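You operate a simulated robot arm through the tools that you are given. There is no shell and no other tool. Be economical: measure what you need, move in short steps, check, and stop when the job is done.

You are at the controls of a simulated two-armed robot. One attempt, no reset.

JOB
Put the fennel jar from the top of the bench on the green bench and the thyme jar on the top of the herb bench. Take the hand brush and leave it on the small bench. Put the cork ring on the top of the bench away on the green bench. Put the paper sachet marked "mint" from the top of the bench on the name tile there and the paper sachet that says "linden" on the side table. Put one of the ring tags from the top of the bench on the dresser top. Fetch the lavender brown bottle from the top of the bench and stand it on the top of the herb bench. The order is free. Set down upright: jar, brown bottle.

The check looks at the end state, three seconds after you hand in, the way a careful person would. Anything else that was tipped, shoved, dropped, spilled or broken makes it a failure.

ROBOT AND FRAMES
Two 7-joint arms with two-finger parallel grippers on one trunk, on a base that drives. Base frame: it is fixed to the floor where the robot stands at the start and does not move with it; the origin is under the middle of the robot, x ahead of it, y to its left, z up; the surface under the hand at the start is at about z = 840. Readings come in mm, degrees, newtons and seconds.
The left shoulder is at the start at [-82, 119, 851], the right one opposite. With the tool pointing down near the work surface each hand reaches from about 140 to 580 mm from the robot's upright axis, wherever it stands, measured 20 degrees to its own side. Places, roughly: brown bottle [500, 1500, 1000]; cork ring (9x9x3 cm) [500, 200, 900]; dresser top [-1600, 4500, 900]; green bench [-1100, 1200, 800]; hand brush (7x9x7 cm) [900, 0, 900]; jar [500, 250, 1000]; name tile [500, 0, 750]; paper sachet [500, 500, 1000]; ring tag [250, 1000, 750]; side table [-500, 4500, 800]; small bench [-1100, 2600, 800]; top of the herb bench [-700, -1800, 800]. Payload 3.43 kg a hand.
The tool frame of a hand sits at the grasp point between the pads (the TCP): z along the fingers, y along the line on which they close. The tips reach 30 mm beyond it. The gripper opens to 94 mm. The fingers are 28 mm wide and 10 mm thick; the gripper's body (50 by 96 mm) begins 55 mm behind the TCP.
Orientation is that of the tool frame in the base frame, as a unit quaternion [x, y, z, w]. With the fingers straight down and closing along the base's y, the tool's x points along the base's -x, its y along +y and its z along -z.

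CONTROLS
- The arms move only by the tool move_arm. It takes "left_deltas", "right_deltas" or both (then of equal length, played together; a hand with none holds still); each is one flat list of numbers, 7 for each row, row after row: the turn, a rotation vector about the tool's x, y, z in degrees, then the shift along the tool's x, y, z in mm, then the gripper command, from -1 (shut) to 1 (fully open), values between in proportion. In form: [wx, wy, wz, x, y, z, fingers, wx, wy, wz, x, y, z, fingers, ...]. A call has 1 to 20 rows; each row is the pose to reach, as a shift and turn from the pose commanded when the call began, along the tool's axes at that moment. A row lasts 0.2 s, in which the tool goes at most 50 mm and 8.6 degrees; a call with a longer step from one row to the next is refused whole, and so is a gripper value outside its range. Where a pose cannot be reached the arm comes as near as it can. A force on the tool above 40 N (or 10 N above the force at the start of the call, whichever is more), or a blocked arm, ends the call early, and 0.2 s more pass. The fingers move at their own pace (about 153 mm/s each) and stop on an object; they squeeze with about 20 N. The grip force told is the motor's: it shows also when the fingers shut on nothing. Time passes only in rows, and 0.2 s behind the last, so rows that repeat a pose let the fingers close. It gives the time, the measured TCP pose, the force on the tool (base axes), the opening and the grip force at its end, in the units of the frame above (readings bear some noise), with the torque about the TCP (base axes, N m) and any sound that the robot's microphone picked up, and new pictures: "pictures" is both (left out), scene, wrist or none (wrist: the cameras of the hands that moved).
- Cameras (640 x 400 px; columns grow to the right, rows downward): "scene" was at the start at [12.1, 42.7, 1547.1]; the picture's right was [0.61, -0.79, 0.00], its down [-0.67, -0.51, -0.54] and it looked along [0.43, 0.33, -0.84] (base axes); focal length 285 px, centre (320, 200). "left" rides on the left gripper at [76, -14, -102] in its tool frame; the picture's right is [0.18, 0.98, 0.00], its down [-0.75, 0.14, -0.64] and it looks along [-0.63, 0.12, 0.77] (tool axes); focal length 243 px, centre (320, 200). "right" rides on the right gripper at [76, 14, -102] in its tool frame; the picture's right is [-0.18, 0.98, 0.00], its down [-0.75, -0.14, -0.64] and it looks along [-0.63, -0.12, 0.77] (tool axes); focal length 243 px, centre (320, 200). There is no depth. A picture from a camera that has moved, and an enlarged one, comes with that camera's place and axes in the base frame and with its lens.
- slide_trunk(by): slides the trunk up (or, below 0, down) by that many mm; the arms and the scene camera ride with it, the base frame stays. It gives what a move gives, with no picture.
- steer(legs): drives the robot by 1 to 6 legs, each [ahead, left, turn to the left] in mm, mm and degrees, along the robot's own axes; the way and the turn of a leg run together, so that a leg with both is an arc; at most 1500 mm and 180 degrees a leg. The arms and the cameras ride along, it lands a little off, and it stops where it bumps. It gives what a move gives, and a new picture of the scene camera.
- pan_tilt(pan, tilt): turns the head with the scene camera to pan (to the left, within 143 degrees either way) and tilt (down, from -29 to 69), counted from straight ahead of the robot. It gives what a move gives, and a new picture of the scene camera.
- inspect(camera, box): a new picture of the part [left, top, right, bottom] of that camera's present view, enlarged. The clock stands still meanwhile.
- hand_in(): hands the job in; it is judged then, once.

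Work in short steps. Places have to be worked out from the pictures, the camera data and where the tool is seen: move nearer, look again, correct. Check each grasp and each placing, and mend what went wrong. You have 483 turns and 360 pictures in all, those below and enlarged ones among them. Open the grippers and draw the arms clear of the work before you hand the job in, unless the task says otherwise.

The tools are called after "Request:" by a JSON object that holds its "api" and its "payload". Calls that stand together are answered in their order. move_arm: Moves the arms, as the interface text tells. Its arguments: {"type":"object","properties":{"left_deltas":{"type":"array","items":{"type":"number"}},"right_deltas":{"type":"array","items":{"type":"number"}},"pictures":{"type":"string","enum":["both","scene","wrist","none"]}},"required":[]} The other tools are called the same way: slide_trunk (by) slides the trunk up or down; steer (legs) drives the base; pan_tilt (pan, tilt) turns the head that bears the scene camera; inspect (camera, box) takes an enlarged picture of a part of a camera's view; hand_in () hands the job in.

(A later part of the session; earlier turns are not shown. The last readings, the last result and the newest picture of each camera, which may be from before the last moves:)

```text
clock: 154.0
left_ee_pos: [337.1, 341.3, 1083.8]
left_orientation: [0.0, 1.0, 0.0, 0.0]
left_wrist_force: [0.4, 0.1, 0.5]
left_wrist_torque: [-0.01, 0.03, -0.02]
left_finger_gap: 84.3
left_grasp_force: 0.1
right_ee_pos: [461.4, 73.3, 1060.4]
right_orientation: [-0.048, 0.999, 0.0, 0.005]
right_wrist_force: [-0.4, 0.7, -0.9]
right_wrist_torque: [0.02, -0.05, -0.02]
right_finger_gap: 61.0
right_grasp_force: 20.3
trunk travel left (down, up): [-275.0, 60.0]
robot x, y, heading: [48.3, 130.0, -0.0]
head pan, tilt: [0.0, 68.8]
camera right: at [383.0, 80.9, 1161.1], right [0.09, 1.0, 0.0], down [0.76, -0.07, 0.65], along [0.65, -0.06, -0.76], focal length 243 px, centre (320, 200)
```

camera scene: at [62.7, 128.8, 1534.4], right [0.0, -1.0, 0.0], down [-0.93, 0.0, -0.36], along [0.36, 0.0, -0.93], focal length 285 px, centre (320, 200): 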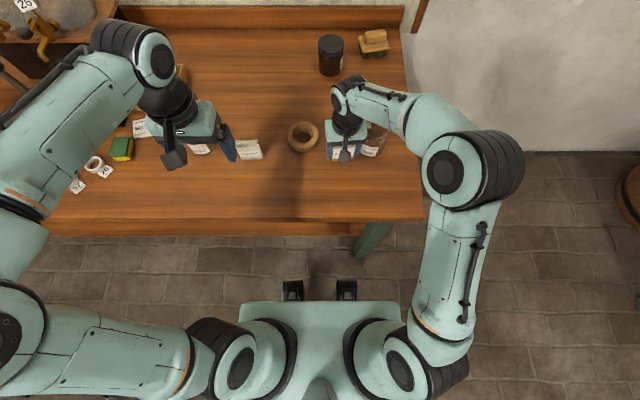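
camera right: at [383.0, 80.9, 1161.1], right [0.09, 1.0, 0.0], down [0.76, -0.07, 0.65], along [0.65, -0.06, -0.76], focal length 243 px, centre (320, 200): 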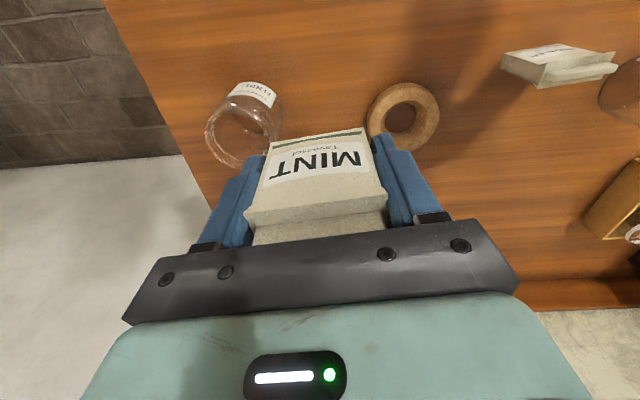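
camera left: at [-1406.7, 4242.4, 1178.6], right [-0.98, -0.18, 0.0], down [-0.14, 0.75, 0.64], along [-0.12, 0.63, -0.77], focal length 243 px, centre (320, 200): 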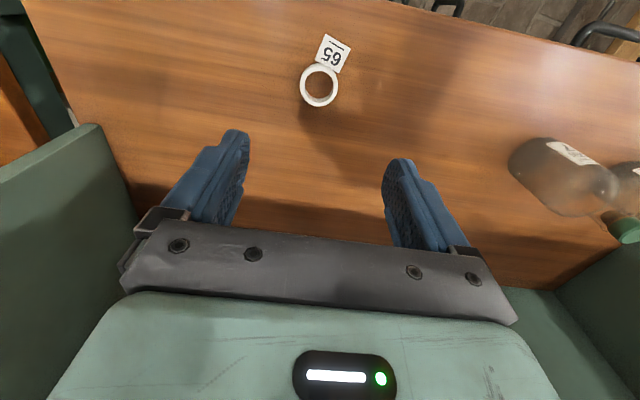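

The jar stands upright. I drive 45 mm ahead for reach, then bring the sachet over the tile and look.

Request:
{"api": "steer", "payload": {"legs": [[45, 0, 0]]}}

Request:
{"api": "move_arm", "payload": {"right_deltas": [0, 0, 0, -35, -15, -10, -1, 0, 0, 0, -70, -30, -20, -1, 0, 0, 0, -105, -45, -20, -1], "pictures": "both"}}

```text
clock: 154.9
left_ee_pos: [382.4, 341.1, 1084.8]
left_orientation: [0.0, 1.0, 0.0, 0.0]
left_wrist_force: [-0.1, 0.1, 0.3]
left_wrist_torque: [0.02, 0.02, -0.02]
left_finger_gap: 84.5
left_grasp_force: 0.0
right_ee_pos: [506.0, 74.1, 1058.2]
right_orientation: [-0.048, 0.999, -0.001, 0.005]
right_wrist_force: [-0.1, -0.5, -0.3]
right_wrist_torque: [-0.02, 0.01, 0.0]
right_finger_gap: 61.1
right_grasp_force: 20.3
trunk travel left (down, up): [-275.0, 60.0]
robot x, y, heading: [93.1, 126.5, 0.0]
head pan, tilt: [0.0, 68.8]
camera scene: at [107.8, 128.4, 1534.4], right [0.0, -1.0, 0.0], down [-0.93, 0.0, -0.36], along [0.36, 0.0, -0.93], focal length 285 px, centre (320, 200)
```

scene: 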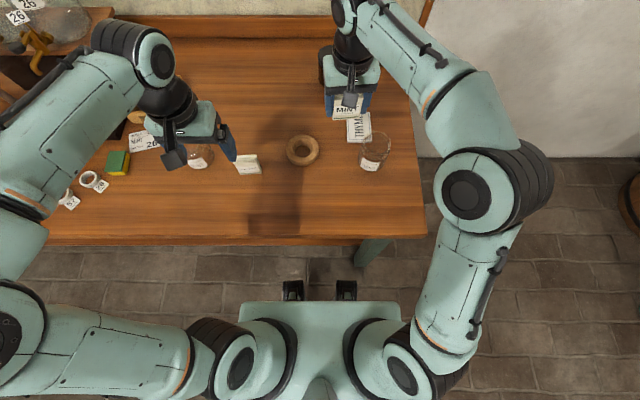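

```text
clock: 155.7
left_ee_pos: [379.6, 339.1, 1084.5]
left_orientation: [0.001, 1.0, 0.0, 0.001]
left_wrist_force: [0.4, -0.4, -0.5]
left_wrist_torque: [0.04, 0.01, 0.0]
left_finger_gap: 84.7
left_grasp_force: 0.1
right_ee_pos: [588.2, 31.3, 1064.7]
right_orientation: [-0.048, 0.999, 0.0, 0.006]
right_wrist_force: [-0.5, 0.8, 0.0]
right_wrist_torque: [0.02, -0.04, -0.05]
right_finger_gap: 61.1
right_grasp_force: 20.4
right hand out of reach, approached as far as the arm can: row 3
trunk travel left (down, up): [-275.0, 60.0]
robot x, y, heading: [90.2, 130.4, 0.1]
head pan, tilt: [0.0, 68.8]
camera scene: at [105.4, 127.1, 1534.4], right [0.0, -1.0, 0.0], down [-0.93, 0.0, -0.36], along [0.36, 0.0, -0.93], focal length 285 px, centre (320, 200)
camera right: at [510.9, 39.0, 1165.7], right [0.09, 1.0, 0.0], down [0.76, -0.07, 0.65], along [0.65, -0.06, -0.76], focal length 243 px, centre (320, 200)
```

scene: 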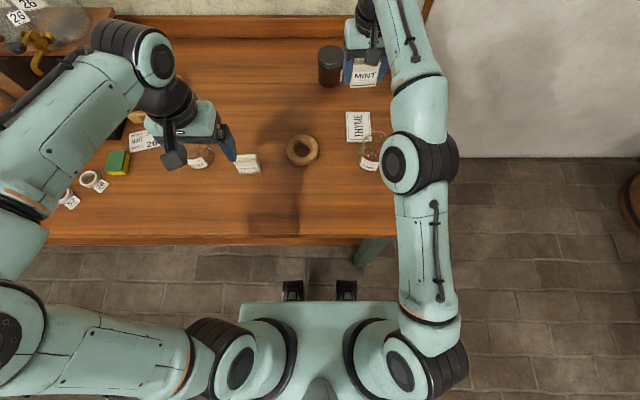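
right: 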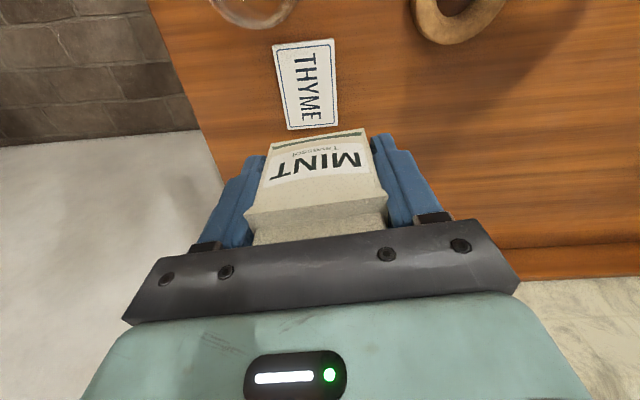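

The tile centre is at [603, 14]. The arm reaches better lower, so I go down to about z 930 first and read the pose.

Request:
{"api": "move_arm", "payload": {"right_deltas": [0, 0, 1, 0, 0, 45, -1, 0, 0, 2, 0, 0, 90, -1, 0, 0, 3, 0, 0, 130, -1], "pictures": "wrist"}}

```text
clock: 156.5
left_ee_pos: [380.7, 341.0, 1084.6]
left_orientation: [0.001, 1.0, -0.001, 0.001]
left_wrist_force: [0.4, -0.5, -1.4]
left_wrist_torque: [0.0, 0.01, -0.01]
left_finger_gap: 84.7
left_grasp_force: 0.1
right_ee_pos: [590.8, 33.7, 933.8]
right_orientation: [-0.02, 1.0, 0.0, 0.005]
right_wrist_force: [0.2, 0.2, 0.1]
right_wrist_torque: [0.01, 0.02, 0.02]
right_finger_gap: 61.0
right_grasp_force: 20.3
trunk travel left (down, up): [-275.0, 60.0]
robot x, y, heading: [92.1, 130.1, 0.1]
head pan, tilt: [0.0, 68.8]
camera right: at [513.9, 45.6, 1035.0], right [0.14, 0.99, 0.0], down [0.75, -0.11, 0.65], along [0.64, -0.09, -0.76], focal length 243 px, centre (320, 200)
```

right: 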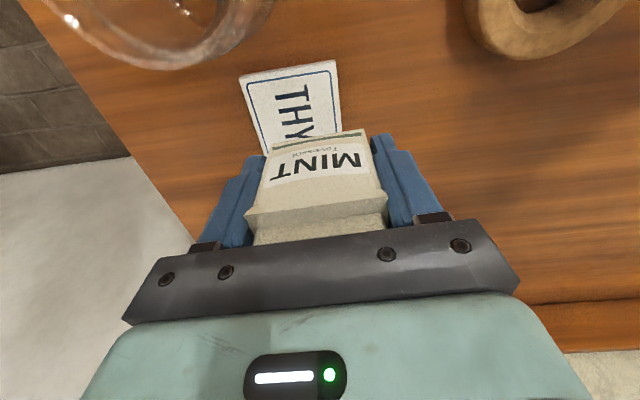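

Request:
{"api": "move_arm", "payload": {"right_deltas": [0, 0, 0, -9, -20, 0, -1, 0, 0, 0, -9, -20, 20, -1, 0, 0, 0, -9, -20, 35, -1], "pictures": "wrist"}}

```text
clock: 157.3
left_ee_pos: [381.9, 342.1, 1084.6]
left_orientation: [0.0, 1.0, 0.0, 0.0]
left_wrist_force: [-1.1, -0.4, -0.3]
left_wrist_torque: [-0.02, 0.03, -0.01]
left_finger_gap: 84.5
left_grasp_force: 0.0
right_ee_pos: [601.6, 16.1, 898.4]
right_orientation: [-0.022, 1.0, 0.0, 0.005]
right_wrist_force: [-0.6, 0.8, -0.9]
right_wrist_torque: [0.02, 0.03, -0.03]
right_finger_gap: 61.2
right_grasp_force: 20.3
trunk travel left (down, up): [-275.0, 60.0]
robot x, y, heading: [92.7, 125.4, 0.1]
head pan, tilt: [0.0, 68.8]
camera right: at [523.6, 26.5, 1000.1], right [0.14, 0.99, 0.0], down [0.75, -0.11, 0.65], along [0.64, -0.09, -0.76], focal length 243 px, centre (320, 200)
```

right: 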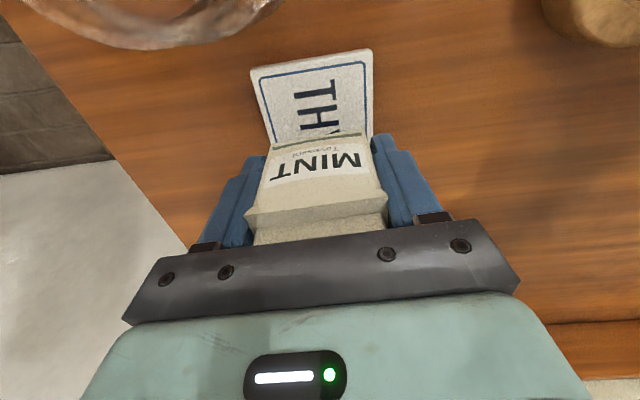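

The sachet is aligned over the tile. I lower in fine steps to contact.

Request:
{"api": "move_arm", "payload": {"right_deltas": [0, 0, 0, 0, 0, 4, -1, 0, 0, 0, 0, 0, 8, -1, 0, 0, 0, 0, 0, 11, -1], "pictures": "none"}}

```text
clock: 158.1
left_ee_pos: [380.6, 340.7, 1084.3]
left_orientation: [0.0, 1.0, 0.0, 0.0]
left_wrist_force: [0.0, -0.1, 0.3]
left_wrist_torque: [-0.01, 0.04, 0.02]
left_finger_gap: 84.8
left_grasp_force: 0.0
right_ee_pos: [600.6, 15.0, 886.5]
right_orientation: [-0.021, 1.0, 0.0, 0.005]
right_wrist_force: [-0.3, -0.3, -0.1]
right_wrist_torque: [0.01, 0.0, 0.03]
right_finger_gap: 60.9
right_grasp_force: 20.0
trunk travel left (down, up): [-275.0, 60.0]
robot x, y, heading: [93.1, 129.3, 0.3]
head pan, tilt: [0.0, 68.8]
```

Request:
{"api": "move_arm", "payload": {"right_deltas": [0, 0, 0, 0, 0, 3, -1, 0, 0, 0, 0, 0, 6, -1], "pictures": "none"}}

```text
clock: 158.7
left_ee_pos: [379.6, 341.8, 1084.2]
left_orientation: [0.0, 1.0, -0.001, 0.001]
left_wrist_force: [0.0, -0.3, 0.8]
left_wrist_torque: [0.0, 0.02, 0.01]
left_finger_gap: 84.8
left_grasp_force: 0.0
right_ee_pos: [601.1, 15.0, 884.5]
right_orientation: [-0.021, 1.0, 0.002, 0.008]
right_wrist_force: [-1.0, -1.0, 20.4]
right_wrist_torque: [-0.06, 0.17, 0.01]
right_finger_gap: 61.4
right_grasp_force: 19.9
trunk travel left (down, up): [-275.0, 60.0]
robot x, y, heading: [91.7, 131.7, -0.0]
head pan, tilt: [0.0, 68.8]
```

Contact on the tile. I release and rise.

Request:
{"api": "move_arm", "payload": {"right_deltas": [0, 0, 0, 0, 0, -2, 0, 0, 0, 0, 0, 0, -2, 0.5, 0, 0, 0, 0, 0, -2, 1, 0, 0, 0, 0, 0, -25, 1, 0, 0, 0, 0, 0, -70, 1, 0, 0, 0, 0, 0, -115, 1, 0, 0, 0, 0, 0, -145, 1, 0, 0, 0, 40, 20, -165, 1, 0, 0, 0, 80, 40, -175, 1], "pictures": "wrist"}}

```text
clock: 160.7
left_ee_pos: [380.5, 341.4, 1083.9]
left_orientation: [0.0, 1.0, 0.001, 0.001]
left_wrist_force: [0.2, -0.7, -0.5]
left_wrist_torque: [-0.02, 0.05, 0.01]
left_finger_gap: 84.7
left_grasp_force: 0.2
right_ee_pos: [516.3, 50.2, 1059.7]
right_orientation: [-0.021, 1.0, 0.0, 0.006]
right_wrist_force: [0.3, -0.1, 1.0]
right_wrist_torque: [-0.03, 0.01, 0.0]
right_finger_gap: 94.3
right_grasp_force: 0.0
trunk travel left (down, up): [-275.0, 60.0]
robot x, y, heading: [94.3, 127.5, 0.2]
head pan, tilt: [0.0, 68.8]
camera right: at [437.9, 61.5, 1160.5], right [0.14, 0.99, 0.0], down [0.75, -0.11, 0.65], along [0.64, -0.09, -0.76], focal length 243 px, centre (320, 200)
```

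right: 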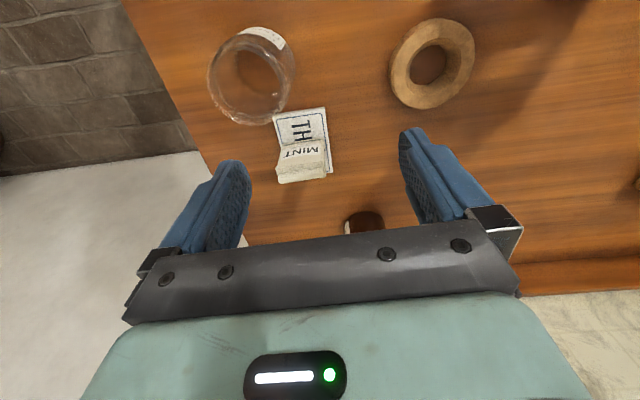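

The mint sachet stands on the tile. Next: fennel jar (about [483, -8]) with the right hand and cork ring (about [510, 171]) with the left; I bring both hands above them and look.

Request:
{"api": "move_arm", "payload": {"left_deltas": [0, 0, 0, -26, -27, 17, 0.2, 0, 0, 0, -52, -54, 34, 0.2, 0, 0, 0, -78, -81, 51, 0.2, 0, 0, 0, -104, -108, 68, 0.2, 0, 0, 0, -130, -136, 84, 0.2], "right_deltas": [0, 0, 0.5, 8, -14, 10, 1, 0, 0, 1, 16, -28, 20, 1, 0, 0, 1.5, 24, -42, 30, 1, 0, 0, 2, 35, -57, 45, 1, 0, 0, 2.4, 35, -57, 60, 1], "pictures": "wrist"}}

```text
clock: 161.9
left_ee_pos: [511.0, 203.8, 999.2]
left_orientation: [-0.001, 1.0, 0.0, 0.0]
left_wrist_force: [0.2, 0.1, -0.1]
left_wrist_torque: [0.0, -0.02, -0.02]
left_finger_gap: 56.5
left_grasp_force: 0.0
right_ee_pos: [486.9, -8.2, 995.9]
right_orientation: [0.0, 1.0, 0.001, 0.005]
right_wrist_force: [0.6, -0.5, -0.3]
right_wrist_torque: [-0.01, -0.01, -0.01]
right_finger_gap: 94.1
right_grasp_force: 0.1
trunk travel left (down, up): [-275.0, 60.0]
robot x, y, heading: [98.6, 131.7, -0.0]
head pan, tilt: [0.0, 68.8]
camera right: at [410.0, 6.8, 1096.7], right [0.18, 0.98, 0.0], down [0.75, -0.14, 0.65], along [0.64, -0.12, -0.76], focal length 243 px, centre (320, 200)
camera left: at [434.6, 190.9, 1101.8], right [-0.18, 0.98, 0.0], down [0.75, 0.14, 0.64], along [0.63, 0.12, -0.77], focal length 243 px, centre (320, 200)
```

right: 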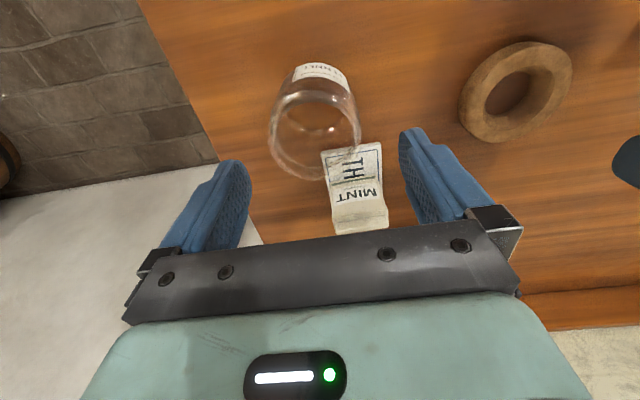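
left: 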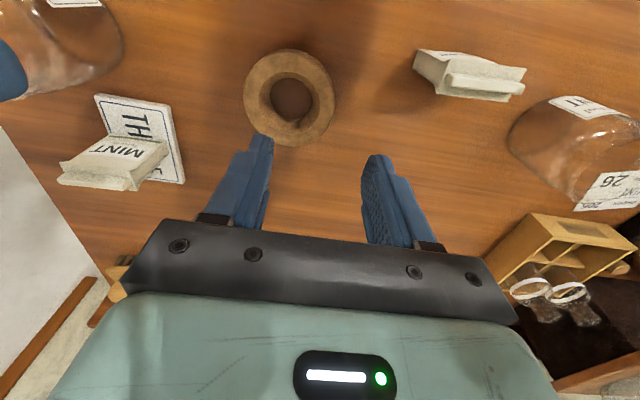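

Request:
{"api": "inspect", "payload": {"camera": "left", "box": [210, 35, 370, 160]}}

Request:
{"api": "inspect", "payload": {"camera": "right", "box": [240, 50, 400, 190]}}

```text
3.20 times, centred on (290, 98) of left
camera zoom: at [434.6, 190.9, 1101.8], right [-0.18, 0.98, 0.0], down [0.75, 0.14, 0.64], along [0.63, 0.12, -0.77], focal length 776 px, centre (416, 528)
```

zoom: 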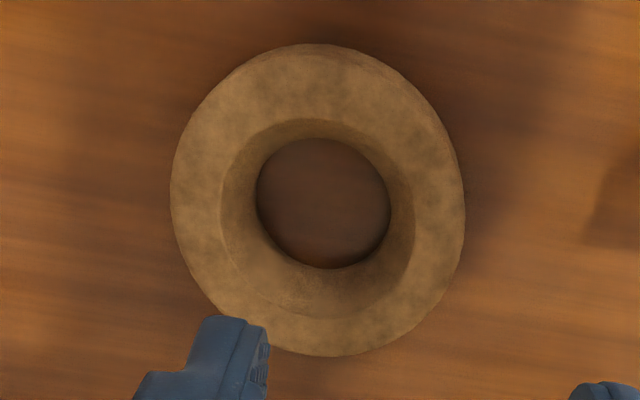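

```text
2.86 times, centred on (320, 120) of right
camera zoom: at [410.0, 6.8, 1096.7], right [0.18, 0.98, 0.0], down [0.75, -0.14, 0.65], along [0.64, -0.12, -0.76], focal length 693 px, centre (320, 429)
```

zoom: 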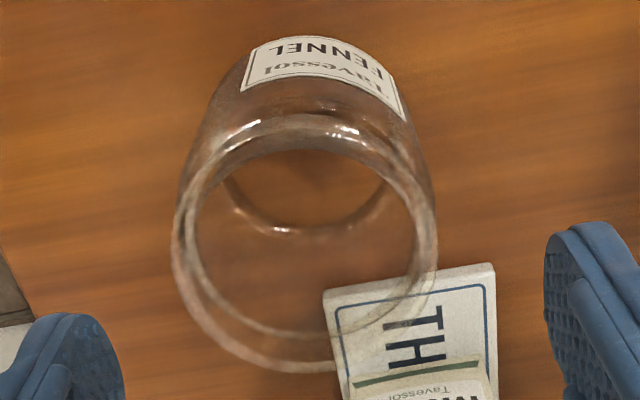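

The cork ring has a wide tapered hole, so I'll take its left wall (one finger inside). Jar centre is about [484, -11]. I lower both hands and check before closing.

Request:
{"api": "move_arm", "payload": {"left_deltas": [0, 0, 0, -3, 7, 20, 0.2, 0, 0, 0, -3, 7, 60, 0.2, 0, 0, 0, -3, 7, 95, 0.2, 0, 0, 0, -3, 7, 121, 0.2], "right_deltas": [0, 0, 0, 3, -3, 20, 1, 0, 0, 0, 3, -3, 50, 1, 0, 0, 0, 3, -3, 78, 1, 0, 0, 0, 3, -3, 98, 1], "pictures": "wrist"}}

```text
clock: 162.9
left_ee_pos: [512.6, 212.3, 878.0]
left_orientation: [-0.001, 1.0, 0.0, 0.0]
left_wrist_force: [-0.2, 0.2, 0.1]
left_wrist_torque: [0.0, -0.02, -0.01]
left_finger_gap: 56.1
left_grasp_force: 0.0
right_ee_pos: [484.9, -11.1, 897.7]
right_orientation: [-0.001, 1.0, 0.0, 0.005]
right_wrist_force: [0.5, -0.1, 0.5]
right_wrist_torque: [-0.01, 0.03, 0.03]
right_finger_gap: 94.0
right_grasp_force: 0.1
trunk travel left (down, up): [-275.0, 60.0]
robot x, y, heading: [96.3, 128.2, -0.1]
head pan, tilt: [0.0, 68.8]
camera right: at [407.4, 3.9, 998.4], right [0.18, 0.98, 0.0], down [0.75, -0.14, 0.65], along [0.64, -0.12, -0.76], focal length 243 px, centre (320, 200)
camera left: at [436.4, 198.7, 980.8], right [-0.18, 0.98, 0.0], down [0.75, 0.14, 0.64], along [0.63, 0.12, -0.77], focal length 243 px, centre (320, 200)
```

right: 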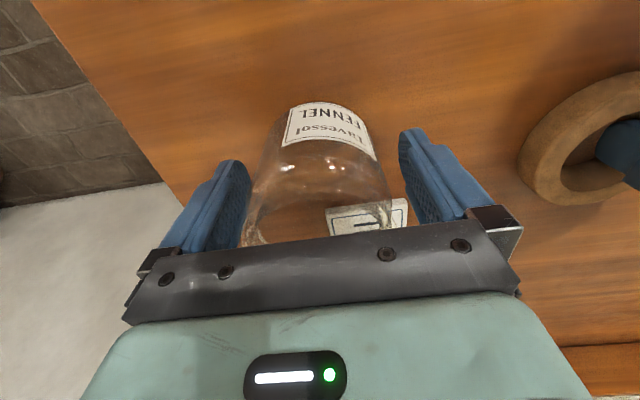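
left: 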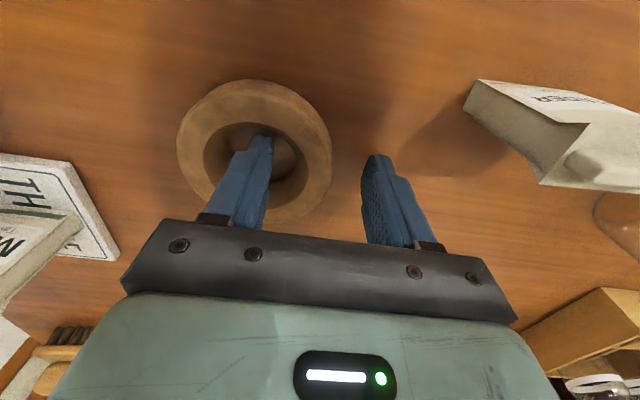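

Both are positioned well; the inner finger is in the hole. I close the fingers.

Request:
{"api": "move_arm", "payload": {"left_deltas": [0, 0, 0, 0, 0, 0, -0.3, 0, 0, 0, 0, 0, 0, -1, 0, 0, 0, 0, 0, 0, -1], "right_deltas": [0, 0, 0, 0, 0, 0, 0.6, 0, 0, 0, 0, 0, 0, -1, 0, 0, 0, 0, 0, 0, -1], "pictures": "wrist"}}

```text
clock: 163.7
left_ee_pos: [513.9, 213.0, 880.0]
left_orientation: [0.001, 1.0, 0.0, 0.0]
left_wrist_force: [-0.7, 0.6, 1.4]
left_wrist_torque: [-0.08, -0.03, -0.03]
left_finger_gap: 22.5
left_grasp_force: 19.4
right_ee_pos: [485.7, -11.9, 898.2]
right_orientation: [-0.002, 1.0, -0.001, 0.005]
right_wrist_force: [-0.3, 0.3, 0.3]
right_wrist_torque: [-0.02, 0.02, 0.0]
right_finger_gap: 78.2
right_grasp_force: 19.2
trunk travel left (down, up): [-275.0, 60.0]
robot x, y, heading: [93.4, 126.0, -0.3]
head pan, tilt: [0.0, 68.8]
camera right: at [406.9, 3.7, 998.8], right [0.18, 0.98, 0.0], down [0.75, -0.14, 0.65], along [0.64, -0.12, -0.76], focal length 243 px, centre (320, 200)
camera left: at [436.1, 198.7, 981.4], right [-0.18, 0.98, 0.0], down [0.75, 0.14, 0.64], along [0.63, 0.12, -0.77], focal length 243 px, centre (320, 200)
```

right: 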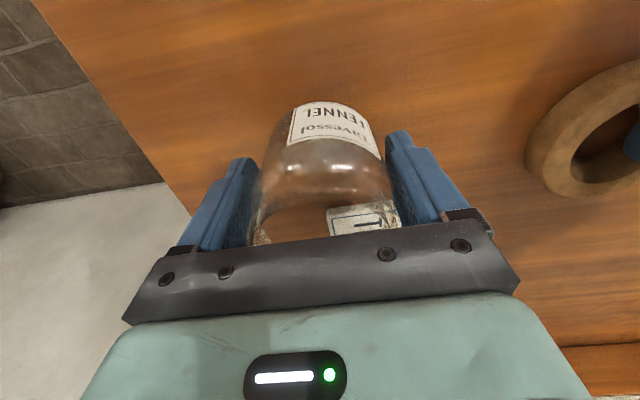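
left: 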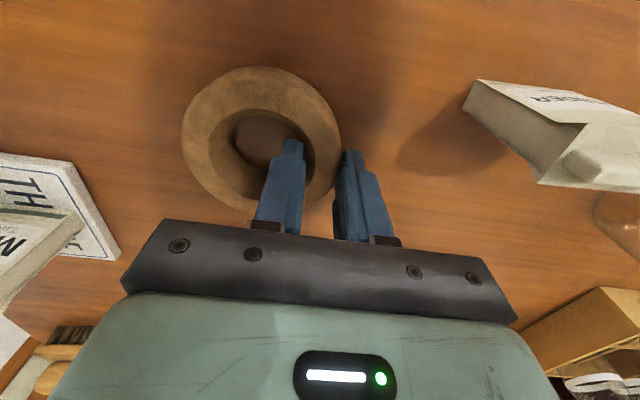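

Both grips took (22.5 and 78.2 mm). I lift both straight up and check.

Request:
{"api": "move_arm", "payload": {"left_deltas": [0, 0, 0, 0, 0, -20, -1, 0, 0, 0, 0, 0, -55, -1, 0, 0, 0, 0, 0, -95, -1, 0, 0, 0, 0, 0, -135, -1, 0, 0, 0, 0, 0, -175, -1], "right_deltas": [0, 0, 0, 0, 0, -20, -1, 0, 0, 0, 0, 0, -55, -1, 0, 0, 0, 0, 0, -95, -1, 0, 0, 0, 0, 0, -135, -1, 0, 0, 0, 0, 0, -175, -1], "pictures": "wrist"}}

```text
clock: 164.9
left_ee_pos: [511.2, 211.6, 1054.3]
left_orientation: [0.0, 1.0, 0.0, 0.0]
left_wrist_force: [-0.2, -0.7, -0.1]
left_wrist_torque: [0.02, 0.02, -0.02]
left_finger_gap: 22.8
left_grasp_force: 20.1
right_ee_pos: [482.7, -10.3, 1074.4]
right_orientation: [0.0, 1.0, 0.002, 0.005]
right_wrist_force: [0.1, 0.2, -2.3]
right_wrist_torque: [-0.01, 0.03, -0.01]
right_finger_gap: 78.5
right_grasp_force: 20.3
trunk travel left (down, up): [-275.0, 60.0]
robot x, y, heading: [91.5, 130.0, -0.1]
head pan, tilt: [0.0, 68.8]
camera right: at [405.1, 4.8, 1174.4], right [0.18, 0.98, 0.0], down [0.75, -0.14, 0.65], along [0.64, -0.12, -0.76], focal length 243 px, centre (320, 200)
camera left: at [434.6, 198.0, 1156.7], right [-0.18, 0.98, 0.0], down [0.75, 0.14, 0.64], along [0.63, 0.12, -0.77], focal length 243 px, centre (320, 200)
```

right: 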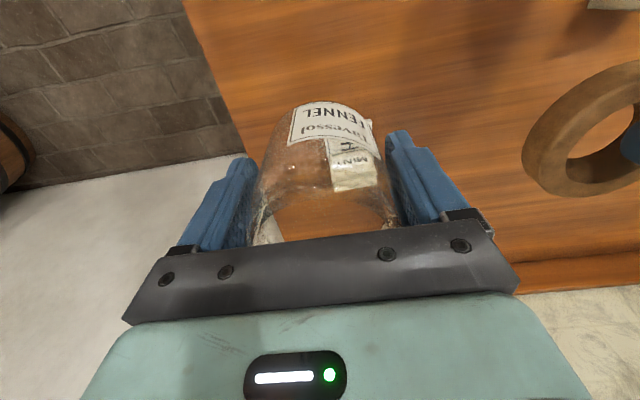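
left: 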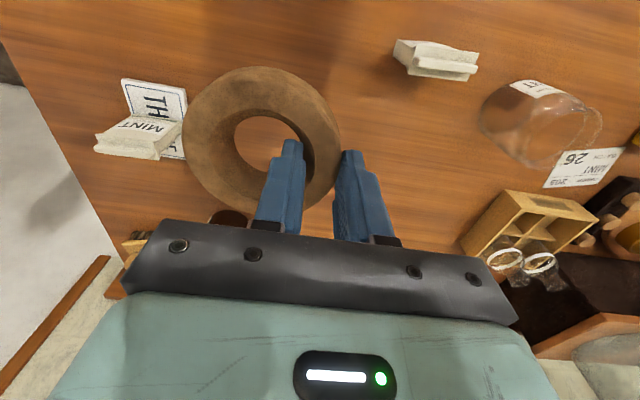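

Both are held. I draw both arms in, back off, turn round and look at the green bench.

Request:
{"api": "move_arm", "payload": {"left_deltas": [0, 0, 0, 42, 15, -10, -1, 0, 0, 0, 84, 30, -20, -1, 0, 0, 0, 126, 45, -30, -1, 0, 0, 0, 168, 60, -30, -1], "right_deltas": [0, 0, 0, 42, 0, -10, -1, 0, 0, 0, 84, 0, -20, -1, 0, 0, 0, 126, 0, -30, -1, 0, 0, 0, 150, 0, -30, -1], "pictures": "none"}}

```text
clock: 165.9
left_ee_pos: [342.3, 272.1, 1081.6]
left_orientation: [0.0, 1.0, 0.001, 0.001]
left_wrist_force: [0.3, -0.3, -1.2]
left_wrist_torque: [-0.02, -0.01, 0.0]
left_finger_gap: 22.7
left_grasp_force: 20.0
right_ee_pos: [330.3, -12.4, 1099.3]
right_orientation: [-0.001, 1.0, 0.0, 0.006]
right_wrist_force: [-0.1, 0.5, -1.6]
right_wrist_torque: [0.01, 0.0, -0.01]
right_finger_gap: 78.1
right_grasp_force: 20.9
trunk travel left (down, up): [-275.0, 60.0]
robot x, y, heading: [93.4, 127.8, -0.2]
head pan, tilt: [0.0, 68.8]
```

Request:
{"api": "steer", "payload": {"legs": [[-250, 0, 0], [0, 0, 180], [0, -500, 0]]}}

Request:
{"api": "pan_tilt", "payload": {"pan": -15, "tilt": 40}}

```text
clock: 179.6
left_ee_pos: [-404.4, 481.8, 1082.6]
left_orientation: [1.0, -0.003, 0.0, 0.0]
left_wrist_force: [-0.5, -0.2, 0.6]
left_wrist_torque: [-0.01, 0.01, -0.04]
left_finger_gap: 21.5
left_grasp_force: 20.0
right_ee_pos: [-390.2, 764.0, 1099.3]
right_orientation: [1.0, -0.003, -0.005, 0.001]
right_wrist_force: [-0.9, -0.3, -1.7]
right_wrist_torque: [-0.01, 0.0, 0.03]
right_finger_gap: 78.4
right_grasp_force: 19.8
trunk travel left (down, up): [-275.0, 60.0]
robot x, y, heading: [-157.0, 618.9, 179.7]
head pan, tilt: [0.0, 68.8]
camera scene: at [-164.7, 624.4, 1534.4], right [0.01, 1.0, 0.0], down [0.93, 0.0, -0.36], along [-0.36, 0.0, -0.93], focal length 285 px, centre (320, 200)
```

scene: 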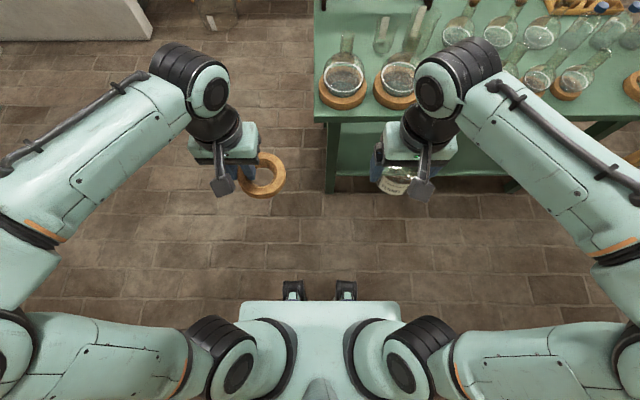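

```text
clock: 180.5
left_ee_pos: [-404.5, 482.1, 1081.4]
left_orientation: [1.0, -0.003, 0.001, 0.0]
left_wrist_force: [0.5, 0.2, 0.1]
left_wrist_torque: [-0.01, 0.0, -0.01]
left_finger_gap: 21.7
left_grasp_force: 20.1
right_ee_pos: [-390.3, 765.2, 1099.1]
right_orientation: [1.0, -0.002, -0.005, 0.0]
right_wrist_force: [0.0, -0.9, -1.4]
right_wrist_torque: [-0.03, -0.02, 0.02]
right_finger_gap: 78.6
right_grasp_force: 20.1
trunk travel left (down, up): [-275.0, 60.0]
robot x, y, heading: [-155.2, 623.6, 179.5]
head pan, tilt: [-15.0, 40.0]
camera scene: at [-190.8, 646.3, 1570.5], right [0.26, 0.96, 0.0], down [0.62, -0.17, -0.77], along [-0.74, 0.2, -0.64], focal length 285 px, centre (320, 200)
```

scene: 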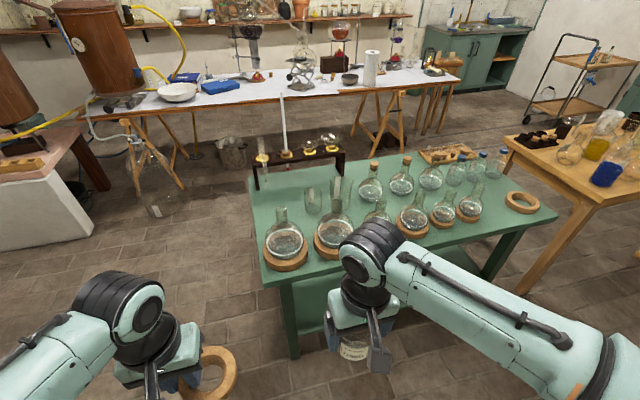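

Free room shows at the near end of the green bench (around x -1150…-900, y 640–730). I drive to face that end.

Request:
{"api": "steer", "payload": {"legs": [[0, 400, 0], [850, 0, 0], [0, 0, -90]]}}

Request:
{"api": "pan_tilt", "payload": {"pan": 0, "tilt": 45}}

```text
clock: 192.5
left_ee_pos: [-1146.6, 495.7, 1081.8]
left_orientation: [-0.696, 0.718, 0.0, 0.0]
left_wrist_force: [0.3, 0.5, 0.1]
left_wrist_torque: [-0.03, 0.03, 0.0]
left_finger_gap: 21.4
left_grasp_force: 19.6
right_ee_pos: [-862.6, 473.7, 1100.2]
right_orientation: [-0.695, 0.719, 0.004, 0.004]
right_wrist_force: [-0.4, 0.7, -1.5]
right_wrist_torque: [-0.03, -0.01, -0.01]
right_finger_gap: 78.0
right_grasp_force: 19.8
trunk travel left (down, up): [-275.0, 60.0]
robot x, y, heading: [-1010.4, 243.4, 88.0]
head pan, tilt: [-15.0, 40.0]
camera scene: at [-986.8, 279.0, 1570.6], right [0.96, -0.29, 0.0], down [-0.19, -0.62, -0.77], along [0.22, 0.73, -0.64], focal length 285 px, centre (320, 200)
```

scene: 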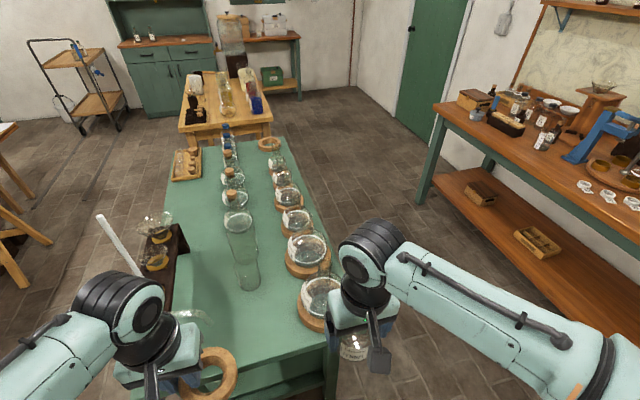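

```text
clock: 193.2
left_ee_pos: [-1144.9, 496.0, 1082.1]
left_orientation: [-0.695, 0.719, 0.0, 0.0]
left_wrist_force: [-0.1, -0.6, -0.3]
left_wrist_torque: [-0.01, 0.02, -0.02]
left_finger_gap: 21.0
left_grasp_force: 20.0
right_ee_pos: [-863.6, 474.5, 1099.8]
right_orientation: [-0.696, 0.718, 0.004, 0.004]
right_wrist_force: [-0.5, -0.3, -0.8]
right_wrist_torque: [-0.03, -0.01, 0.01]
right_finger_gap: 78.1
right_grasp_force: 20.1
trunk travel left (down, up): [-275.0, 60.0]
robot x, y, heading: [-1011.9, 239.5, 88.5]
head pan, tilt: [0.0, 45.0]
camera scene: at [-1008.6, 278.9, 1563.3], right [1.0, -0.03, 0.0], down [-0.02, -0.71, -0.71], along [0.02, 0.71, -0.71], focal length 285 px, centre (320, 200)
```

scene: 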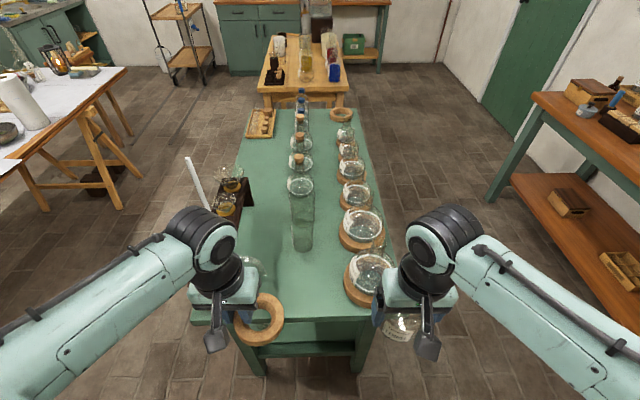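

I move the left hand aside to see the left part of this end.

Request:
{"api": "move_arm", "payload": {"left_deltas": [0, 0, 0, 0, 45, 0, -1, 0, 0, 0, 0, 90, 0, -1, 0, 0, 0, 0, 135, 0, -1, 0, 0, 0, 0, 180, 0, -1], "pictures": "scene"}}

Request:
{"api": "inspect", "payload": {"camera": "scene", "box": [200, 150, 420, 330]}}

```text
clock: 194.2
left_ee_pos: [-1327.6, 501.3, 1082.0]
left_orientation: [-0.695, 0.719, 0.0, 0.001]
left_wrist_force: [0.4, 0.5, 0.5]
left_wrist_torque: [0.0, -0.02, -0.02]
left_finger_gap: 20.8
left_grasp_force: 20.2
right_ee_pos: [-863.8, 474.8, 1099.4]
right_orientation: [-0.696, 0.718, 0.004, 0.004]
right_wrist_force: [-0.2, 0.1, -1.2]
right_wrist_torque: [-0.02, 0.02, -0.01]
right_finger_gap: 78.2
right_grasp_force: 19.4
trunk travel left (down, up): [-275.0, 60.0]
robot x, y, heading: [-1008.4, 238.2, 88.2]
head pan, tilt: [0.0, 45.0]
camera scene: at [-1009.5, 278.9, 1563.3], right [1.0, -0.03, 0.0], down [-0.02, -0.71, -0.71], along [0.02, 0.71, -0.71], focal length 285 px, centre (320, 200)
```

scene: 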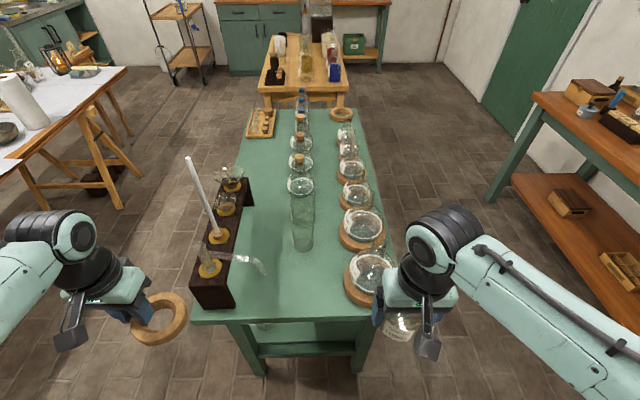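

```text
2.22 times, centred on (310, 240) of scene
camera zoom: at [-1009.5, 278.9, 1563.3], right [1.0, -0.03, 0.0], down [-0.02, -0.71, -0.71], along [0.02, 0.71, -0.71], focal length 633 px, centre (342, 111)
```

zoom: 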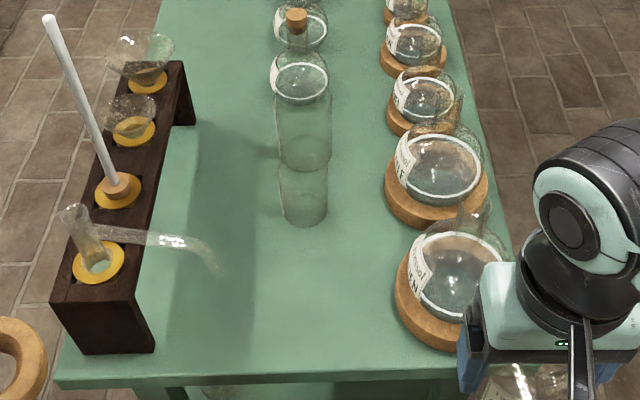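

The free patch is about x -1110…-940, y 600…760, between rack, cylinders and the first flask. I'll put the jar at about [-978, 745] and the cork at about [-992, 648]. First I drive 60 mm closer and straighten.

Request:
{"api": "steer", "payload": {"legs": [[60, 0, 1.7]]}}

Request:
{"api": "move_arm", "payload": {"right_deltas": [0, 0, 0, 0, 40, -10, -1, 0, 0, 0, 0, 80, -20, -1, 0, 0, 0, 0, 110, -30, -1], "pictures": "scene"}}

```text
clock: 195.2
left_ee_pos: [-1333.6, 552.5, 1080.8]
left_orientation: [-0.707, 0.708, -0.001, -0.001]
left_wrist_force: [-0.7, -0.7, 0.6]
left_wrist_torque: [0.02, 0.01, 0.04]
left_finger_gap: 21.1
left_grasp_force: 20.2
right_ee_pos: [-869.2, 537.9, 1099.4]
right_orientation: [-0.707, 0.707, 0.003, 0.004]
right_wrist_force: [0.1, 0.3, -1.8]
right_wrist_torque: [-0.05, -0.02, 0.0]
right_finger_gap: 78.4
right_grasp_force: 20.4
trunk travel left (down, up): [-275.0, 60.0]
robot x, y, heading: [-1008.1, 295.5, 89.6]
head pan, tilt: [0.0, 45.0]
camera scene: at [-1008.8, 338.5, 1563.2], right [1.0, 0.0, 0.0], down [0.0, -0.71, -0.71], along [0.0, 0.71, -0.71], focal length 285 px, centre (320, 200)
```

scene: 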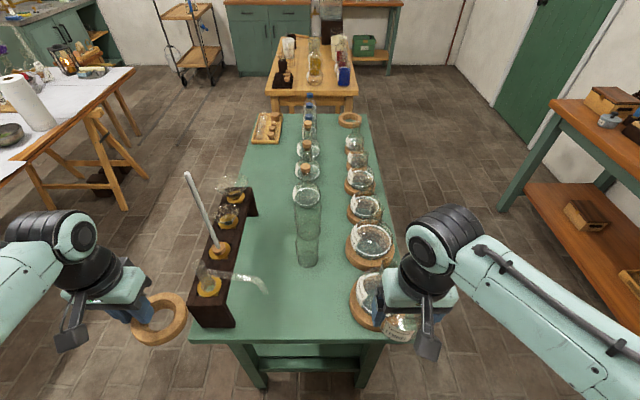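

```text
clock: 196.0
left_ee_pos: [-1333.1, 552.7, 1080.6]
left_orientation: [-0.707, 0.708, 0.0, 0.0]
left_wrist_force: [-0.4, -0.1, -0.1]
left_wrist_torque: [0.0, -0.02, 0.01]
left_finger_gap: 20.8
left_grasp_force: 20.4
right_ee_pos: [-980.8, 536.6, 1128.3]
right_orientation: [-0.707, 0.707, 0.004, 0.004]
right_wrist_force: [-0.2, 0.3, -1.9]
right_wrist_torque: [-0.01, 0.0, -0.03]
right_finger_gap: 78.3
right_grasp_force: 19.9
trunk travel left (down, up): [-275.0, 60.0]
robot x, y, heading: [-1011.3, 301.2, 90.0]
head pan, tilt: [0.0, 45.0]
camera scene: at [-1009.6, 337.4, 1563.3], right [1.0, 0.0, 0.0], down [0.0, -0.71, -0.71], along [0.0, 0.71, -0.71], focal length 285 px, centre (320, 200)
```

scene: 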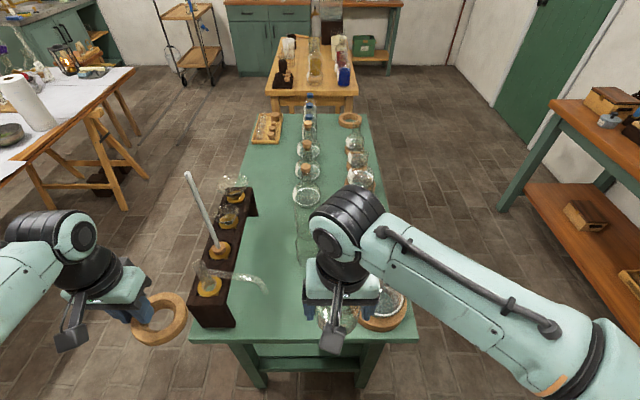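

Jar is now lined up in x. I move it forward over the spot, then look before lowering.

Request:
{"api": "move_arm", "payload": {"right_deltas": [0, 0, 0, -45, 0, 0, -1, 0, 0, 0, -90, 0, 0, -1, 0, 0, 0, -135, -2, 0, -1, 0, 0, 0, -180, -2, 0, -1, 0, 0, 0, -208, -2, 20, -1], "pictures": "both"}}

```text
clock: 197.2
left_ee_pos: [-1333.2, 551.5, 1081.7]
left_orientation: [-0.705, 0.709, -0.001, 0.0]
left_wrist_force: [0.0, 0.2, -0.6]
left_wrist_torque: [-0.01, -0.01, 0.03]
left_finger_gap: 20.7
left_grasp_force: 19.7
right_ee_pos: [-976.5, 746.5, 1109.8]
right_orientation: [-0.707, 0.707, 0.004, 0.003]
right_wrist_force: [-0.8, 0.3, -0.8]
right_wrist_torque: [-0.02, 0.06, 0.06]
right_finger_gap: 78.4
right_grasp_force: 20.1
trunk travel left (down, up): [-275.0, 60.0]
robot x, y, heading: [-1005.6, 300.1, 89.9]
head pan, tilt: [0.0, 45.0]
camera scene: at [-1009.0, 338.4, 1563.3], right [1.0, 0.0, 0.0], down [0.0, -0.71, -0.71], along [0.0, 0.71, -0.71], focal length 285 px, centre (320, 200)
camera right: at [-991.2, 669.3, 1211.2], right [-0.98, 0.18, 0.0], down [0.14, 0.75, 0.65], along [0.12, 0.64, -0.76], focal length 243 px, centre (320, 200)
```

scene: 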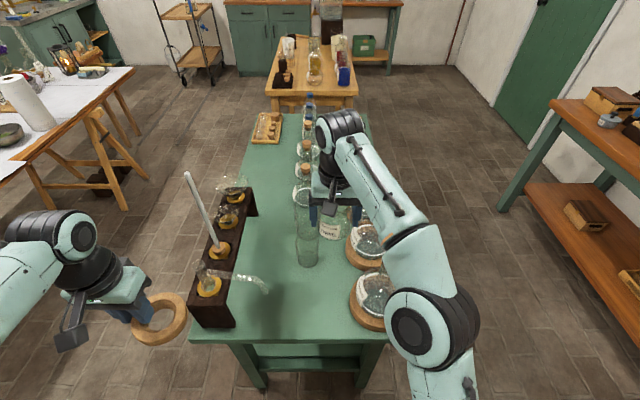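
right: 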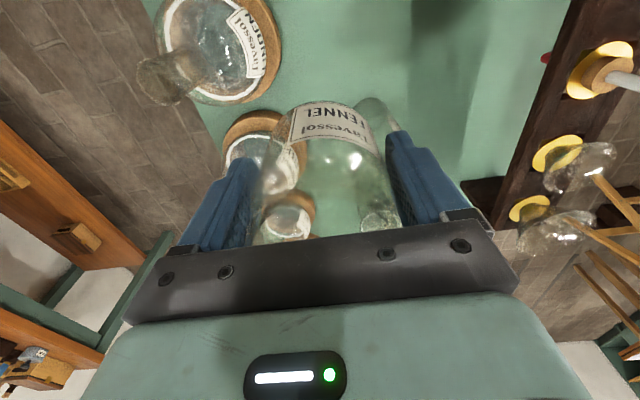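

Clear of the cylinders by a small margin; I shift 8 mm back and 5 mm right, and lower the jar part way.

Request:
{"api": "move_arm", "payload": {"right_deltas": [0, 0, 0, 8, -5, 20, -1, 0, 0, 0, 8, -5, 60, -1, 0, 0, 0, 8, -5, 100, -1, 0, 0, 0, 8, -5, 140, -1, 0, 0, 0, 8, -5, 170, -1], "pictures": "both"}}

```text
clock: 198.4
left_ee_pos: [-1332.6, 551.8, 1081.0]
left_orientation: [-0.706, 0.708, 0.0, 0.001]
left_wrist_force: [-0.9, -0.7, -0.6]
left_wrist_torque: [0.01, 0.05, 0.01]
left_finger_gap: 20.9
left_grasp_force: 19.6
right_ee_pos: [-972.5, 737.3, 939.9]
right_orientation: [-0.706, 0.708, 0.005, 0.004]
right_wrist_force: [-0.5, 0.0, -0.4]
right_wrist_torque: [0.0, 0.01, 0.0]
right_finger_gap: 78.3
right_grasp_force: 19.7
trunk travel left (down, up): [-275.0, 60.0]
robot x, y, heading: [-1011.1, 296.1, 89.8]
head pan, tilt: [0.0, 45.0]
camera scene: at [-1009.0, 338.0, 1563.3], right [1.0, 0.0, 0.0], down [0.0, -0.71, -0.71], along [0.0, 0.71, -0.71], focal length 285 px, centre (320, 200)
camera right: at [-986.3, 660.6, 1042.2], right [-0.98, 0.18, 0.0], down [0.14, 0.75, 0.65], along [0.12, 0.64, -0.76], focal length 243 px, centre (320, 200)
```

scene: 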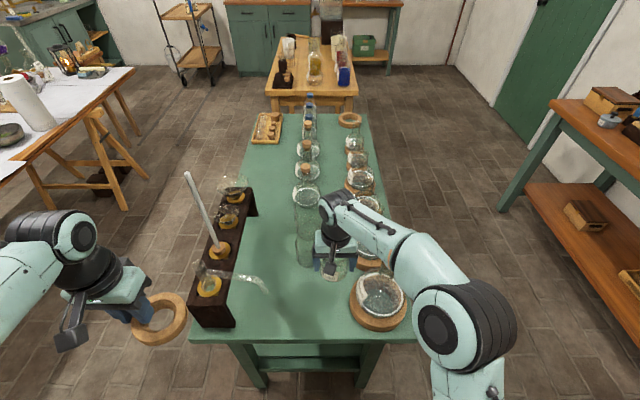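
right: 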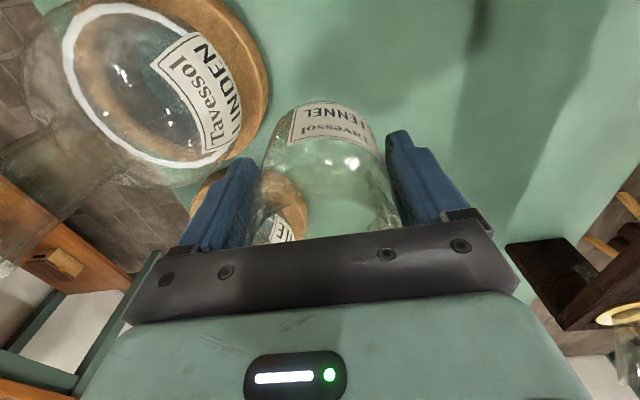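

Request:
{"api": "move_arm", "payload": {"right_deltas": [0, 0, 0, 0, 0, 10, -1, 0, 0, 0, 0, 0, 20, -1, 0, 0, 0, 0, 0, 30, -1, 0, 0, 0, 0, 0, 34, -1], "pictures": "none"}}

```text
clock: 199.4
left_ee_pos: [-1333.3, 551.0, 1082.2]
left_orientation: [-0.706, 0.708, 0.0, 0.0]
left_wrist_force: [0.1, -0.7, 0.2]
left_wrist_torque: [0.01, 0.04, -0.03]
left_finger_gap: 20.5
left_grasp_force: 19.8
right_ee_pos: [-971.2, 738.1, 908.2]
right_orientation: [-0.707, 0.707, 0.004, 0.003]
right_wrist_force: [-0.7, 0.4, -1.6]
right_wrist_torque: [-0.02, -0.02, -0.01]
right_finger_gap: 78.4
right_grasp_force: 20.3
trunk travel left (down, up): [-275.0, 60.0]
robot x, y, heading: [-1010.1, 298.8, 90.1]
head pan, tilt: [0.0, 45.0]
```

Request:
{"api": "move_arm", "payload": {"right_deltas": [0, 0, 0, 0, 0, 4, -1, 0, 0, 0, 0, 0, 8, -1, 0, 0, 0, 0, 0, 12, -1], "pictures": "none"}}

```text
clock: 200.2
left_ee_pos: [-1333.2, 551.7, 1081.4]
left_orientation: [-0.706, 0.708, -0.001, 0.0]
left_wrist_force: [0.1, 0.0, 0.0]
left_wrist_torque: [-0.01, 0.02, 0.02]
left_finger_gap: 20.5
left_grasp_force: 20.1
right_ee_pos: [-972.4, 740.3, 896.3]
right_orientation: [-0.707, 0.707, 0.004, 0.004]
right_wrist_force: [0.4, -0.2, -2.2]
right_wrist_torque: [-0.02, 0.0, 0.04]
right_finger_gap: 78.5
right_grasp_force: 19.9
trunk travel left (down, up): [-275.0, 60.0]
robot x, y, heading: [-1006.4, 300.0, 89.9]
head pan, tilt: [0.0, 45.0]
```

Request:
{"api": "move_arm", "payload": {"right_deltas": [0, 0, 0, 0, 0, 3, -1, 0, 0, 0, 0, 0, 6, -1, 0, 0, 0, 0, 0, 9, -1, 0, 0, 0, 0, 0, 12, -1], "pictures": "wrist"}}

```text
clock: 201.2
left_ee_pos: [-1332.9, 551.8, 1081.6]
left_orientation: [-0.706, 0.708, 0.0, 0.0]
left_wrist_force: [-0.6, -0.5, -0.3]
left_wrist_torque: [-0.01, 0.02, 0.03]
left_finger_gap: 20.8
left_grasp_force: 20.2
right_ee_pos: [-971.9, 740.1, 884.2]
right_orientation: [0.707, -0.707, -0.005, -0.003]
right_wrist_force: [-0.2, -0.3, -1.5]
right_wrist_torque: [-0.04, -0.01, -0.03]
right_finger_gap: 78.4
right_grasp_force: 19.9
trunk travel left (down, up): [-275.0, 60.0]
robot x, y, heading: [-1005.1, 306.4, 89.9]
head pan, tilt: [0.0, 45.0]
camera right: at [-985.6, 662.9, 985.4], right [-0.98, 0.18, 0.0], down [0.14, 0.75, 0.65], along [0.12, 0.64, -0.76], focal length 243 px, centre (320, 200)
```

right: 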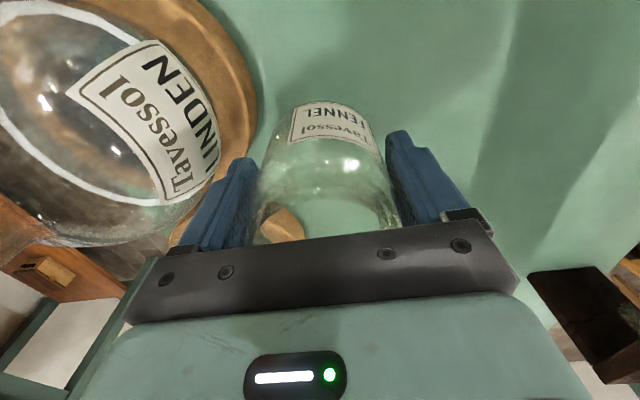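

No contact yet, so this top is lower. I continue in fine steps.

Request:
{"api": "move_arm", "payload": {"right_deltas": [0, 0, 0, 0, 0, 4, -1, 0, 0, 0, 0, 0, 8, -1, 0, 0, 0, 0, 0, 12, -1, 0, 0, 0, 0, 0, 16, -1], "pictures": "wrist"}}

```text
clock: 202.2
left_ee_pos: [-1332.9, 550.3, 1081.5]
left_orientation: [-0.706, 0.708, 0.0, 0.001]
left_wrist_force: [0.7, 0.0, 0.5]
left_wrist_torque: [-0.01, 0.04, 0.03]
left_finger_gap: 20.3
left_grasp_force: 20.0
right_ee_pos: [-972.4, 739.1, 868.0]
right_orientation: [-0.706, 0.708, 0.004, 0.004]
right_wrist_force: [1.0, 0.7, -0.8]
right_wrist_torque: [0.01, 0.0, 0.0]
right_finger_gap: 78.3
right_grasp_force: 20.2
trunk travel left (down, up): [-275.0, 60.0]
robot x, y, heading: [-1009.7, 296.7, 90.0]
head pan, tilt: [0.0, 45.0]
camera right: at [-985.9, 663.5, 969.0], right [-0.98, 0.18, 0.0], down [0.14, 0.75, 0.65], along [0.12, 0.64, -0.76], focal length 243 px, centre (320, 200)
```

right: 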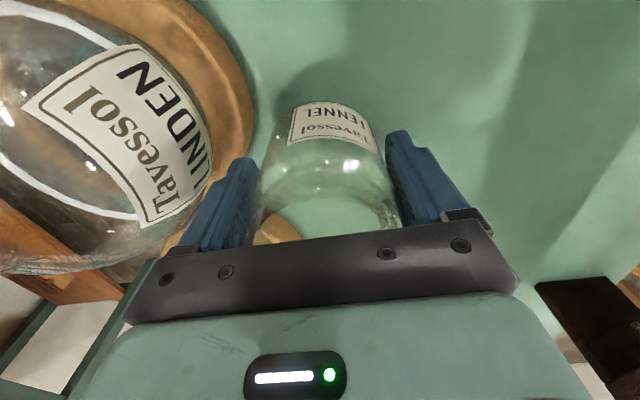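

The flask bulb is close on the right, so I shift 12 mm left and go on down.

Request:
{"api": "move_arm", "payload": {"right_deltas": [0, 0, 0, 0, 6, 0, -1, 0, 0, 0, 0, 12, 0, -1, 0, 0, 0, 0, 12, 5, -1, 0, 0, 0, 0, 12, 10, -1], "pictures": "none"}}

Request:
{"api": "move_arm", "payload": {"right_deltas": [0, 0, 0, 0, 0, 3, -1, 0, 0, 0, 0, 0, 6, -1, 0, 0, 0, 0, 0, 9, -1, 0, 0, 0, 0, 0, 12, -1], "pictures": "wrist"}}

```text
clock: 203.2
left_ee_pos: [-1332.3, 551.8, 1082.4]
left_orientation: [-0.707, 0.707, 0.0, 0.0]
left_wrist_force: [-0.3, -0.2, -0.3]
left_wrist_torque: [-0.05, 0.0, 0.0]
left_finger_gap: 20.5
left_grasp_force: 20.4
right_ee_pos: [-984.9, 740.0, 858.4]
right_orientation: [0.707, -0.707, -0.003, -0.002]
right_wrist_force: [-0.3, 0.8, -1.9]
right_wrist_torque: [0.0, -0.01, 0.0]
right_finger_gap: 78.5
right_grasp_force: 20.3
trunk travel left (down, up): [-275.0, 60.0]
robot x, y, heading: [-1010.2, 301.7, 90.0]
head pan, tilt: [0.0, 45.0]
```

```text
clock: 204.2
left_ee_pos: [-1332.4, 551.7, 1081.0]
left_orientation: [-0.706, 0.708, -0.001, 0.0]
left_wrist_force: [-0.1, 0.3, -0.7]
left_wrist_torque: [0.0, -0.01, 0.01]
left_finger_gap: 20.7
left_grasp_force: 20.2
right_ee_pos: [-984.1, 739.9, 845.9]
right_orientation: [0.707, -0.707, -0.004, -0.004]
right_wrist_force: [0.2, -0.3, -2.2]
right_wrist_torque: [0.04, -0.02, 0.0]
right_finger_gap: 78.2
right_grasp_force: 19.5
trunk travel left (down, up): [-275.0, 60.0]
robot x, y, heading: [-1013.8, 302.8, 89.8]
head pan, tilt: [0.0, 45.0]
camera right: at [-998.5, 663.3, 946.7], right [-0.98, 0.18, 0.0], down [0.14, 0.75, 0.65], along [0.12, 0.64, -0.76], focal length 243 px, centre (320, 200)
```

right: 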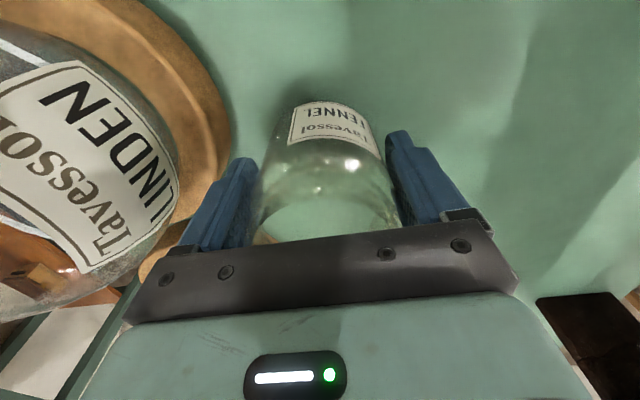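

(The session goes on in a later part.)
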